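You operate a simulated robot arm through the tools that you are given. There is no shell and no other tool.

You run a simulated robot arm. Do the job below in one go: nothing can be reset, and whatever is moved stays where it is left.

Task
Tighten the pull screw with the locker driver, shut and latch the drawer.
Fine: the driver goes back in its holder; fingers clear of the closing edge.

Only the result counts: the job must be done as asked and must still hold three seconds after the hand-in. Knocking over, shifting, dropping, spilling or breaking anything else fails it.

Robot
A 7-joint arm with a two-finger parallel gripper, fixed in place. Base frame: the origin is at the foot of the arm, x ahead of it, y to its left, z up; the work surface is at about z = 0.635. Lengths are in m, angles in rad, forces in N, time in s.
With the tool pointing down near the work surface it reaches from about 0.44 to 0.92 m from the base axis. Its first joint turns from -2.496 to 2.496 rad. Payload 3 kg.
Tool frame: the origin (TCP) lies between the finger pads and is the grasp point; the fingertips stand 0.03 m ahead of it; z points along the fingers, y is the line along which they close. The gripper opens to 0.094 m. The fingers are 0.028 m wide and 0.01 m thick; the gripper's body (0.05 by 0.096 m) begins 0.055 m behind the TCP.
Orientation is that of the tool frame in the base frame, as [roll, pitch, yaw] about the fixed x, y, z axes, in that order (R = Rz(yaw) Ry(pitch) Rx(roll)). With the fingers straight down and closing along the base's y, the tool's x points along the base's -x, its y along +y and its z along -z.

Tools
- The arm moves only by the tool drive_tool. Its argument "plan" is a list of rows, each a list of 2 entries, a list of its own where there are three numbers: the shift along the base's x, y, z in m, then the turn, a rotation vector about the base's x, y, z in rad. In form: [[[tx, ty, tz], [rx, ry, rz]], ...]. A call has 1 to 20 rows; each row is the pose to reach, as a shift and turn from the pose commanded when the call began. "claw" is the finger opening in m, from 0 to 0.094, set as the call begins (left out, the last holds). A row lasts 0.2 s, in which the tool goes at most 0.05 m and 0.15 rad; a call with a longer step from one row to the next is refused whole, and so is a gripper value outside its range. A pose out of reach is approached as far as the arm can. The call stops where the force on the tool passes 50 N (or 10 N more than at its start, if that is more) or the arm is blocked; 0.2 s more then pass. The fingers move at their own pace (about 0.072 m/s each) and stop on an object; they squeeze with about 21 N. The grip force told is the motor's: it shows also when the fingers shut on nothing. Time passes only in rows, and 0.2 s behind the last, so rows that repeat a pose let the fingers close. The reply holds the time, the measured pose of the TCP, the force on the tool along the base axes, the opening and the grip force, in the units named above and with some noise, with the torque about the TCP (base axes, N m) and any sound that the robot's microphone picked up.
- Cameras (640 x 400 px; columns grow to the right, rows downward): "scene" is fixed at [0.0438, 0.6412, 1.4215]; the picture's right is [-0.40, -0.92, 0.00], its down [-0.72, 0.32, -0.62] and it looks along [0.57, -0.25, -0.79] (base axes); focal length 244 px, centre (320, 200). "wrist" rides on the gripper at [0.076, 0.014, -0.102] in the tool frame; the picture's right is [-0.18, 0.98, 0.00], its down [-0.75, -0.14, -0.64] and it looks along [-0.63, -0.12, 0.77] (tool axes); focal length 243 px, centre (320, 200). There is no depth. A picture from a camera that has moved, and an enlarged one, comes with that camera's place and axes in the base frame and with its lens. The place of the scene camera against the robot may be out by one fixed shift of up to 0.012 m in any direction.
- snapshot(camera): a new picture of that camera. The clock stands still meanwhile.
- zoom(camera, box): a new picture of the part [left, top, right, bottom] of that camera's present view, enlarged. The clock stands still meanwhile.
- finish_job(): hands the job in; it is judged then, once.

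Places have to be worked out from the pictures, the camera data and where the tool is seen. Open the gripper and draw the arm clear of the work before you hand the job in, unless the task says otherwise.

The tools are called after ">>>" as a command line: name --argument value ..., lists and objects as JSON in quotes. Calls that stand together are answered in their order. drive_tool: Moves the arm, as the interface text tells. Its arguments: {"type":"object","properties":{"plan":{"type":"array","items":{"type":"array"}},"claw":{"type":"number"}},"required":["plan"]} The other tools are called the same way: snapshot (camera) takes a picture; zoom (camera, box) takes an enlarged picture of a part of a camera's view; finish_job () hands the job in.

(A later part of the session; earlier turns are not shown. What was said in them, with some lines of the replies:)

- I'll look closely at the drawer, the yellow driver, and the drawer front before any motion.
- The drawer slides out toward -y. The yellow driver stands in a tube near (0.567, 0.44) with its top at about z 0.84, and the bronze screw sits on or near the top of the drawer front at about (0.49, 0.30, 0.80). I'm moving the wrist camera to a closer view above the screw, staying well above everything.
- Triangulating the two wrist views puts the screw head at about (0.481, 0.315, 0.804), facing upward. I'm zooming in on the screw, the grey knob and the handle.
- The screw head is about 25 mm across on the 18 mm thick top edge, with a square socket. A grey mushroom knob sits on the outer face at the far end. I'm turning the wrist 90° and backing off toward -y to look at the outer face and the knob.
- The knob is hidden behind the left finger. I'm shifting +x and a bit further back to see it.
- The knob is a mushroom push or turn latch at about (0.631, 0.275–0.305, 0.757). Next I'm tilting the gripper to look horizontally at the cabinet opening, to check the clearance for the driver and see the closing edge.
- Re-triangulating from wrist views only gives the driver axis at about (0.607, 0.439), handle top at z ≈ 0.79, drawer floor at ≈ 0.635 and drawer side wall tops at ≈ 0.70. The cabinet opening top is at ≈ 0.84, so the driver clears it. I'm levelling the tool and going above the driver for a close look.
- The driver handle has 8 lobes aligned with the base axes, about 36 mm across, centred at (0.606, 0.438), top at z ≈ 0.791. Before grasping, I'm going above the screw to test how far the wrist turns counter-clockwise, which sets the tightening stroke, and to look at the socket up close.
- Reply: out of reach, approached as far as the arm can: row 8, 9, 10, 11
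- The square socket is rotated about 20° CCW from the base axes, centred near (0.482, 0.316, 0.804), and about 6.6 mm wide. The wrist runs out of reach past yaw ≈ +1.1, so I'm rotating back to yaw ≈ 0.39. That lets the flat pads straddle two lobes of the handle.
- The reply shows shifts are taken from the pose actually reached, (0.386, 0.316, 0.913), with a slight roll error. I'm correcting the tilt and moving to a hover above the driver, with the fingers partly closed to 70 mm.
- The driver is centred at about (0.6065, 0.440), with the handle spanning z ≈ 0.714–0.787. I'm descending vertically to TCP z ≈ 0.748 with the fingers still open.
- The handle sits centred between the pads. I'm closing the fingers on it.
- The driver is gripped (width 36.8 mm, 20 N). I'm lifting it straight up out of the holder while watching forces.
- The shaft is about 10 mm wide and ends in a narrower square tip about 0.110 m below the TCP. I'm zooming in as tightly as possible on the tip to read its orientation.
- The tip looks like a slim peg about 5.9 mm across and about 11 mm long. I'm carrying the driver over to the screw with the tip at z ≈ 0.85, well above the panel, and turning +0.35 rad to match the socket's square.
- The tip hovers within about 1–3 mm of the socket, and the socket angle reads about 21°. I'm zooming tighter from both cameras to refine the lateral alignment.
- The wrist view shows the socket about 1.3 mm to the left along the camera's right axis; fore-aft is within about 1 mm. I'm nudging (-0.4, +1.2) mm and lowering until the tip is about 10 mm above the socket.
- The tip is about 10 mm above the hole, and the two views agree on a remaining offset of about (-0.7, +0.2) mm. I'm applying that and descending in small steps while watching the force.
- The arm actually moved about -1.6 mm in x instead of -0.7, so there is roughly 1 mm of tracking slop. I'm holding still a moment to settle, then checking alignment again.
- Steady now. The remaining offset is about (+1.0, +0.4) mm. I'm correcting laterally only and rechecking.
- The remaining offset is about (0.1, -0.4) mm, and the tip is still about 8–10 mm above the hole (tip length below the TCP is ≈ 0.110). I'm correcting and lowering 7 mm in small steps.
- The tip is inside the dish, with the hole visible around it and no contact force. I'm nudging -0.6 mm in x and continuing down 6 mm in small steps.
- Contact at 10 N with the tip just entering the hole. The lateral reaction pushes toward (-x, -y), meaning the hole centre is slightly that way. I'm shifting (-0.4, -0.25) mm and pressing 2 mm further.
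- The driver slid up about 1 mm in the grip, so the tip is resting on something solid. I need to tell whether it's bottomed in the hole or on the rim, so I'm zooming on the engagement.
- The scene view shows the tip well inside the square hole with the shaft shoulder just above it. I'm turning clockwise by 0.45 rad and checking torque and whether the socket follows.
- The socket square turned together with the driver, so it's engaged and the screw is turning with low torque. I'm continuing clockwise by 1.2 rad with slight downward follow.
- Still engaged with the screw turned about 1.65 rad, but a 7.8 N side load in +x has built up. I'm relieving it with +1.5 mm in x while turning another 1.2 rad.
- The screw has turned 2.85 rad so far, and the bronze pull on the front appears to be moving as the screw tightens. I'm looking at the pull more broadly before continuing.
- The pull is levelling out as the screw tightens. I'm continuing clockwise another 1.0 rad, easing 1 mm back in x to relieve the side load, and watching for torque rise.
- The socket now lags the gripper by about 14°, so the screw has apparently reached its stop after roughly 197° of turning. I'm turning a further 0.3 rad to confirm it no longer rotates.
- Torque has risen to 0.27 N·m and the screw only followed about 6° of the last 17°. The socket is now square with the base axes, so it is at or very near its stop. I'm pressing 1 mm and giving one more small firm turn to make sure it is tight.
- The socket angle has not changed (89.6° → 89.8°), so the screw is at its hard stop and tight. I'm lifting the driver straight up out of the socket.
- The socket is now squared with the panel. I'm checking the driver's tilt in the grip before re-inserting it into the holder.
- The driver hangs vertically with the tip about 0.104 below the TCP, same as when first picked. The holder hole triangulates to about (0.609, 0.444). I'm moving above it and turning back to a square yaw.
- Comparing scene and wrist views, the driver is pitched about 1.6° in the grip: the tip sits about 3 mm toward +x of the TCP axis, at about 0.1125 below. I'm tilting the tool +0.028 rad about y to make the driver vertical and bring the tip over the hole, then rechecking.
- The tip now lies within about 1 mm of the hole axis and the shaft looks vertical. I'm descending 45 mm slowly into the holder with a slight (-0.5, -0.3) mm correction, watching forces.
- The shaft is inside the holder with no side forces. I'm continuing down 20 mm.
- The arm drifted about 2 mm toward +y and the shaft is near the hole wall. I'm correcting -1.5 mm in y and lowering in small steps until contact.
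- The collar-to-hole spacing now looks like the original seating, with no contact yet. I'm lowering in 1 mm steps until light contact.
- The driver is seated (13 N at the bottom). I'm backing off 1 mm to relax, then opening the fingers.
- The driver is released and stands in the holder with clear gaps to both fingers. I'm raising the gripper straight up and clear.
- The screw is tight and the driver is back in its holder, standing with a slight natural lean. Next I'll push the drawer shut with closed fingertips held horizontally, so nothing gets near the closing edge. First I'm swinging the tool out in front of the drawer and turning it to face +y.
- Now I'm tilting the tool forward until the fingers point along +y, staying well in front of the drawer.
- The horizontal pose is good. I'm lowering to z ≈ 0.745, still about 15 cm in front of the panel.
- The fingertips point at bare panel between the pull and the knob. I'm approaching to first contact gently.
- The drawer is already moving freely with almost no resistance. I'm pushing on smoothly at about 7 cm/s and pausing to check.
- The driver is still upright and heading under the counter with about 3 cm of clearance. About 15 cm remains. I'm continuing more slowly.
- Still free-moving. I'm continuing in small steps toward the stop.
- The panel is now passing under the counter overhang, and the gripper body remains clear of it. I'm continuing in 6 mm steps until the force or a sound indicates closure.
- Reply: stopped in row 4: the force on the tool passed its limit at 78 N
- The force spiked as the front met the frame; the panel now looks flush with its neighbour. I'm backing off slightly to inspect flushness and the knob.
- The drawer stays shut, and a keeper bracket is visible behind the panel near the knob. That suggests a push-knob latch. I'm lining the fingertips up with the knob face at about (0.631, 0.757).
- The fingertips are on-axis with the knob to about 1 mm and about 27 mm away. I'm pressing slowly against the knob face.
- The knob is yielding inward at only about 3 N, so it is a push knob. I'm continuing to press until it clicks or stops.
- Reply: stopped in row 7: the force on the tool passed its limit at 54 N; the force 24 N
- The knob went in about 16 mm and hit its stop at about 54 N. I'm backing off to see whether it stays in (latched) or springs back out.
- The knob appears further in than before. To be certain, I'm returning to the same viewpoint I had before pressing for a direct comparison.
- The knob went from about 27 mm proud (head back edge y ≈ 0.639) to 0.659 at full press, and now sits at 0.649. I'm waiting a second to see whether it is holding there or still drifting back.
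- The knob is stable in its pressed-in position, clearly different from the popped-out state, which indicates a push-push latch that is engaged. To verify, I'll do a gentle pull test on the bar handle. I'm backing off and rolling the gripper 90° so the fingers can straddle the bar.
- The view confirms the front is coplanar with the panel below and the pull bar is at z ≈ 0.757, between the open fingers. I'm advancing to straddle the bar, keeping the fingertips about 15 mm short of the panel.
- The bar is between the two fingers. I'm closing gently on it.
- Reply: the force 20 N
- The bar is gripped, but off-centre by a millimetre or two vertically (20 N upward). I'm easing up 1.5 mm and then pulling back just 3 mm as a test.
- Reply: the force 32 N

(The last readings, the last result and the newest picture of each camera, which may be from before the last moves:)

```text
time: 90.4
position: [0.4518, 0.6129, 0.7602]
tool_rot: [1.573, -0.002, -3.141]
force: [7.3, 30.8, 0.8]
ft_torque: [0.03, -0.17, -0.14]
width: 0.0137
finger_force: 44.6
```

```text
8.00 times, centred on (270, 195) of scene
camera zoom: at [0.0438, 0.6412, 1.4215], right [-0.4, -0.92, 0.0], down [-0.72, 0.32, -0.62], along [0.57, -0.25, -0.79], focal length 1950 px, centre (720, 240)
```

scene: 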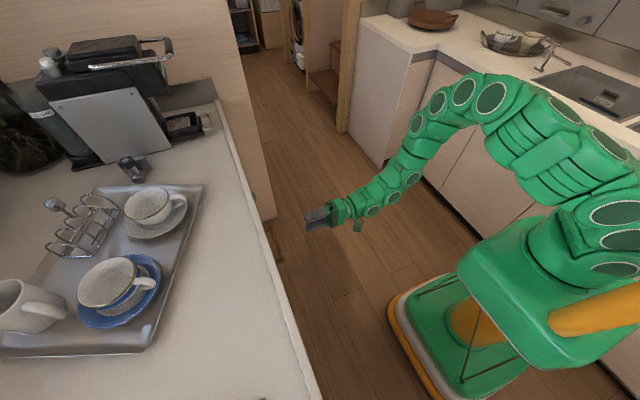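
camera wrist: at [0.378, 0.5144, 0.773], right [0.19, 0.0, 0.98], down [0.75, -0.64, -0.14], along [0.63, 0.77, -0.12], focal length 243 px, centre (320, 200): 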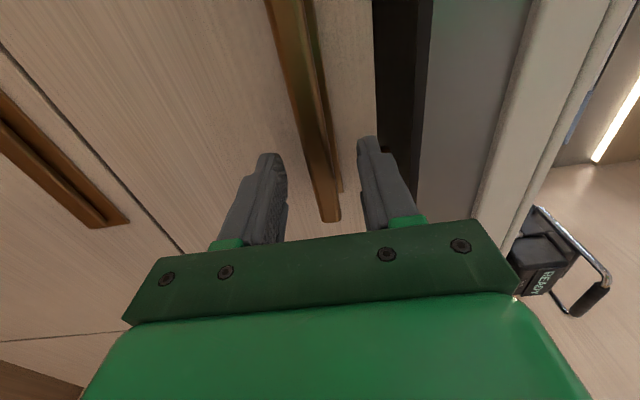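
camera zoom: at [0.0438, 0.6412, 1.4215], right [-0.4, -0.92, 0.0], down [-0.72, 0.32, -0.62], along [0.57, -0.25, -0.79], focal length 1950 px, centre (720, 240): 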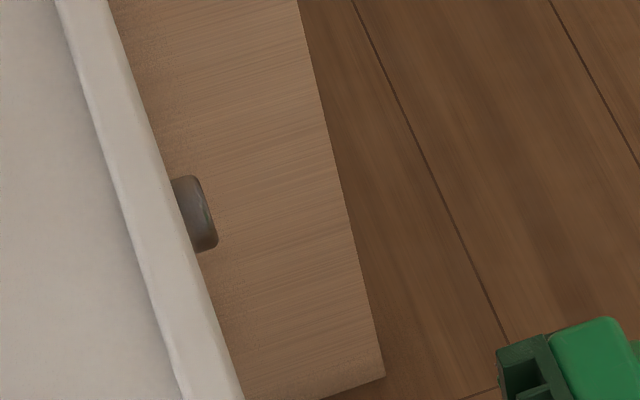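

The drawer resists 30 N with only about 1–2 mm of play, so it is latched. I'm returning the 3 mm and nudging it fully home before releasing the bar.

>>> drive_tool --plan '[[[0, 0.0015, 0], [0, 0, 0]], [[0, 0.003, 0], [0, 0, 0]], [[0, 0.004, 0], [0, 0, 0]], [[0, 0.004, 0], [0, 0, 0]]]'

>>> drive_tool --claw 0.045 --plan '[[[0, 0, 0], [0, 0, 0]], [[0, 0, 0], [0, 0, 0]], [[0, 0, 0], [0, 0, 0]]]'

>>> zoom --camera "scene" --box '[230, 170, 310, 220]'

>>> snapshot --camera "wrist"

```text
time: 91.4
position: [0.4536, 0.6157, 0.7594]
tool_rot: [1.571, -0.003, -3.14]
force: [-16.2, -28.8, 12.5]
ft_torque: [0.23, -0.14, 0.29]
width: 0.0136
finger_force: 44.6
```

```text
time: 92.2
position: [0.4534, 0.6154, 0.7605]
tool_rot: [1.57, -0.003, 3.141]
force: [0.1, 0.2, 0.1]
ft_torque: [-0.01, 0.02, 0.0]
width: 0.045
finger_force: 0.0
```

```text
8.00 times, centred on (270, 195) of scene
camera zoom: at [0.0438, 0.6412, 1.4215], right [-0.4, -0.92, 0.0], down [-0.72, 0.32, -0.62], along [0.57, -0.25, -0.79], focal length 1950 px, centre (720, 240)
```

zoom: 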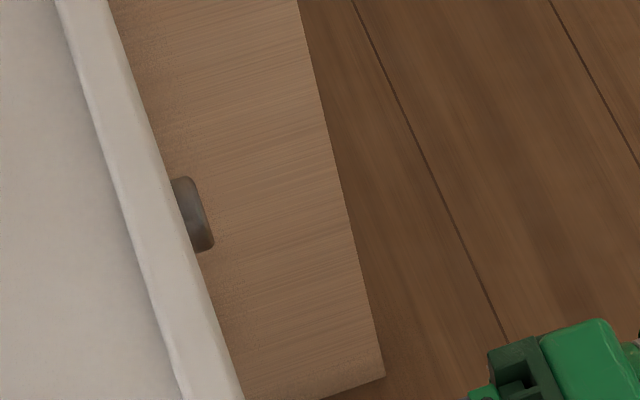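

```text
taken
camera wrist: at [0.3784, 0.5147, 0.7738], right [0.19, 0.0, 0.98], down [0.75, -0.64, -0.14], along [0.63, 0.77, -0.12], focal length 243 px, centre (320, 200)
```

wrist: 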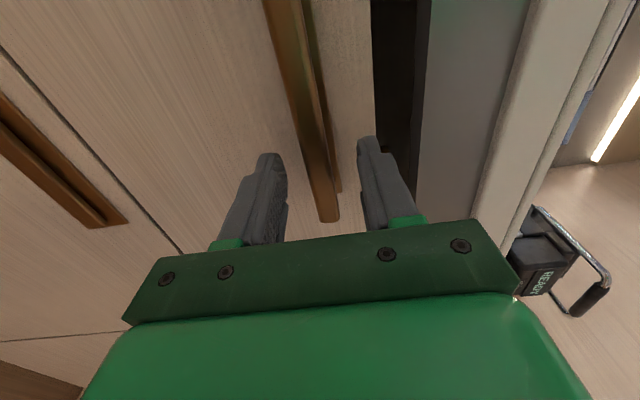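

The bar is released and the drawer sits home. I'm retreating straight back and checking through the gap above the front.

>>> drive_tool --plan '[[[0, -0.03, 0], [0, 0, 0]], [[0, -0.07, 0], [0, 0, 0]], [[0, -0.11, 0], [0, 0, 0]], [[0, -0.15, 0], [0, 0, 0]], [[0, -0.19, 0], [0, 0, 0]], [[0, -0.22, 0], [0, 0, 0]], [[0, -0.22, 0], [0, 0, 0]]]'

>>> snapshot --camera "wrist"

>>> zoom --camera "wrist" --box '[280, 60, 420, 190]'

>>> snapshot --camera "scene"

```text
time: 93.8
position: [0.4523, 0.3944, 0.7582]
tool_rot: [1.574, 0.0, 3.14]
force: [0.5, -0.2, 0.0]
ft_torque: [0.01, 0.01, 0.0]
width: 0.045
finger_force: 0.1
```

```text
taken
camera wrist: at [0.3782, 0.2945, 0.7721], right [0.19, 0.0, 0.98], down [0.75, -0.64, -0.14], along [0.63, 0.77, -0.12], focal length 243 px, centre (320, 200)
```

wrist: 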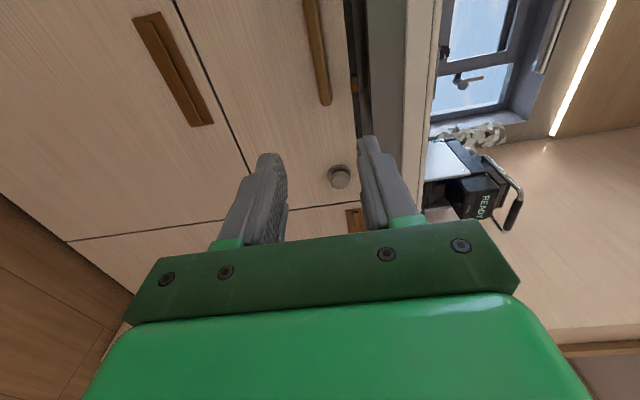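

```text
3.08 times, centred on (350, 125) of wrist
camera zoom: at [0.3782, 0.2945, 0.7721], right [0.19, 0.0, 0.98], down [0.75, -0.64, -0.14], along [0.63, 0.77, -0.12], focal length 746 px, centre (228, 431)
```

zoom: 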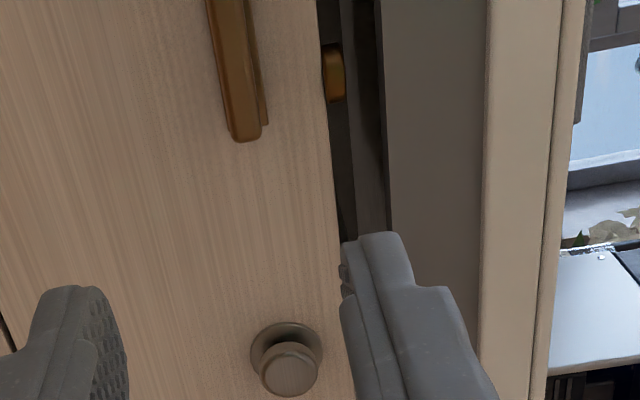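

```text
taken
```

scene: 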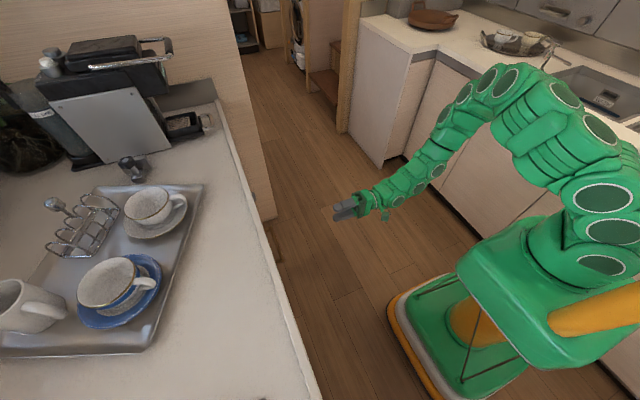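

The drawer is shut and latched, the pull is straight and flush, and the counter items are untouched. I'm opening the gripper and drawing the arm further clear before handing in.

>>> drive_tool --claw 0.09 --plan '[[[0, -0.03, 0.02], [0, 0, 0]], [[0, -0.06, 0.05], [0, 0, 0]], [[0, -0.09, 0.08], [0, 0, 0]], [[0, -0.12, 0.11], [0, 0, 0]], [[0, -0.14, 0.15], [0, 0, 0]], [[0, -0.14, 0.19], [0, 0, 0]], [[0, -0.14, 0.19], [0, 0, 0]], [[0, -0.14, 0.19], [0, 0, 0]]]'

>>> snapshot --camera "wrist"

>>> snapshot --camera "scene"

```text
time: 95.6
position: [0.4552, 0.2531, 0.95]
tool_rot: [1.573, -0.002, -3.141]
force: [0.2, 0.1, -0.5]
ft_torque: [-0.01, -0.01, -0.01]
width: 0.09
finger_force: 0.1
```

```text
taken
camera wrist: at [0.3792, 0.1522, 0.9633], right [0.19, 0.0, 0.98], down [0.75, -0.64, -0.14], along [0.63, 0.77, -0.12], focal length 243 px, centre (320, 200)
```

wrist: 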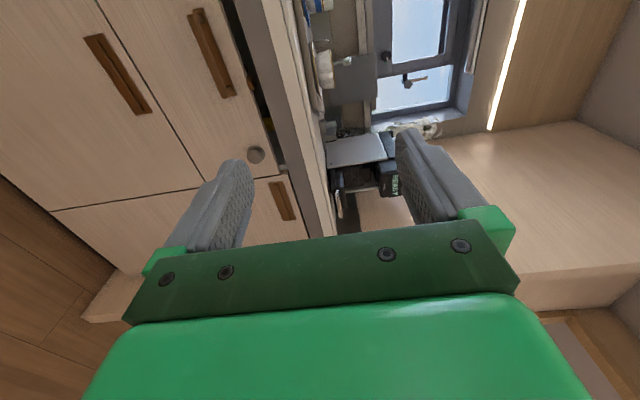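

```text
taken
```

scene: 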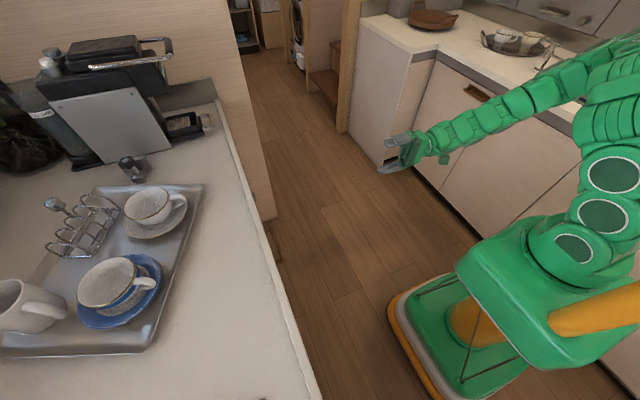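

The view through the gap may show the driver, so I'm taking one last close look at the drawer front and the gap.

>>> zoom --camera "wrist" --box '[190, 40, 310, 190]'

>>> zoom --camera "wrist" --box '[235, 55, 285, 100]'

```text
2.67 times, centred on (250, 115) of wrist
camera zoom: at [0.3792, 0.1522, 0.9633], right [0.19, 0.0, 0.98], down [0.75, -0.64, -0.14], along [0.63, 0.77, -0.12], focal length 647 px, centre (507, 427)
```

zoom: 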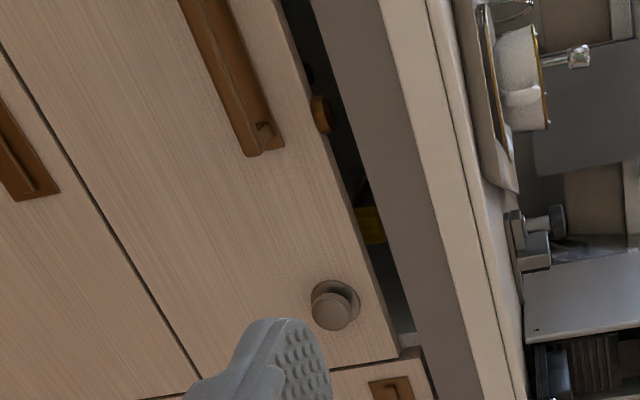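

```text
8.89 times, centred on (260, 78) of wrist
camera zoom: at [0.3792, 0.1522, 0.9633], right [0.19, 0.0, 0.98], down [0.75, -0.64, -0.14], along [0.63, 0.77, -0.12], focal length 2157 px, centre (853, 1289)
```

zoom: 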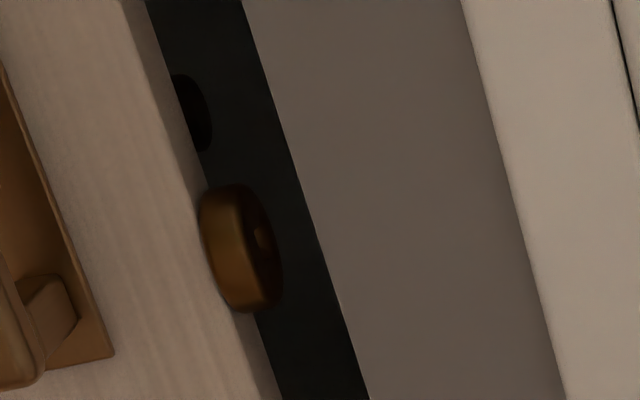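

Through the gap the yellow driver handle is visible, still standing in its holder inside the closed drawer. The front is flush, the knob is pressed in and latched, the screw is tight and the arm is clear, so I'm handing in the job.

>>> finish_job

```text
The job is handed in.
```

The job is done and handed in: the pull screw is tight, the driver is back in its holder, and the drawer is shut and latched.

- **Screw:** I turned it clockwise about 200° until it stopped moving. The bronze pull levelled out as the screw tightened.
- **Driver:** it stands in its holder with a slight lean, because the hole is wider than the shaft. After closing, I could see the handle still upright through the gap above the drawer front.
- **Drawer:** I pushed it shut with closed fingertips on the outer face, clear of the closing edge. It met the frame hard at the end, about 78 N on the tool. The front ended up level with its neighbours.
- **Latch:** the knob pressed in and stayed in. I then pulled on the handle to check, and the drawer held against about 30 N with only 1–2 mm of play.

The items on the counter looked undisturbed. The gripper is open and the arm is clear.
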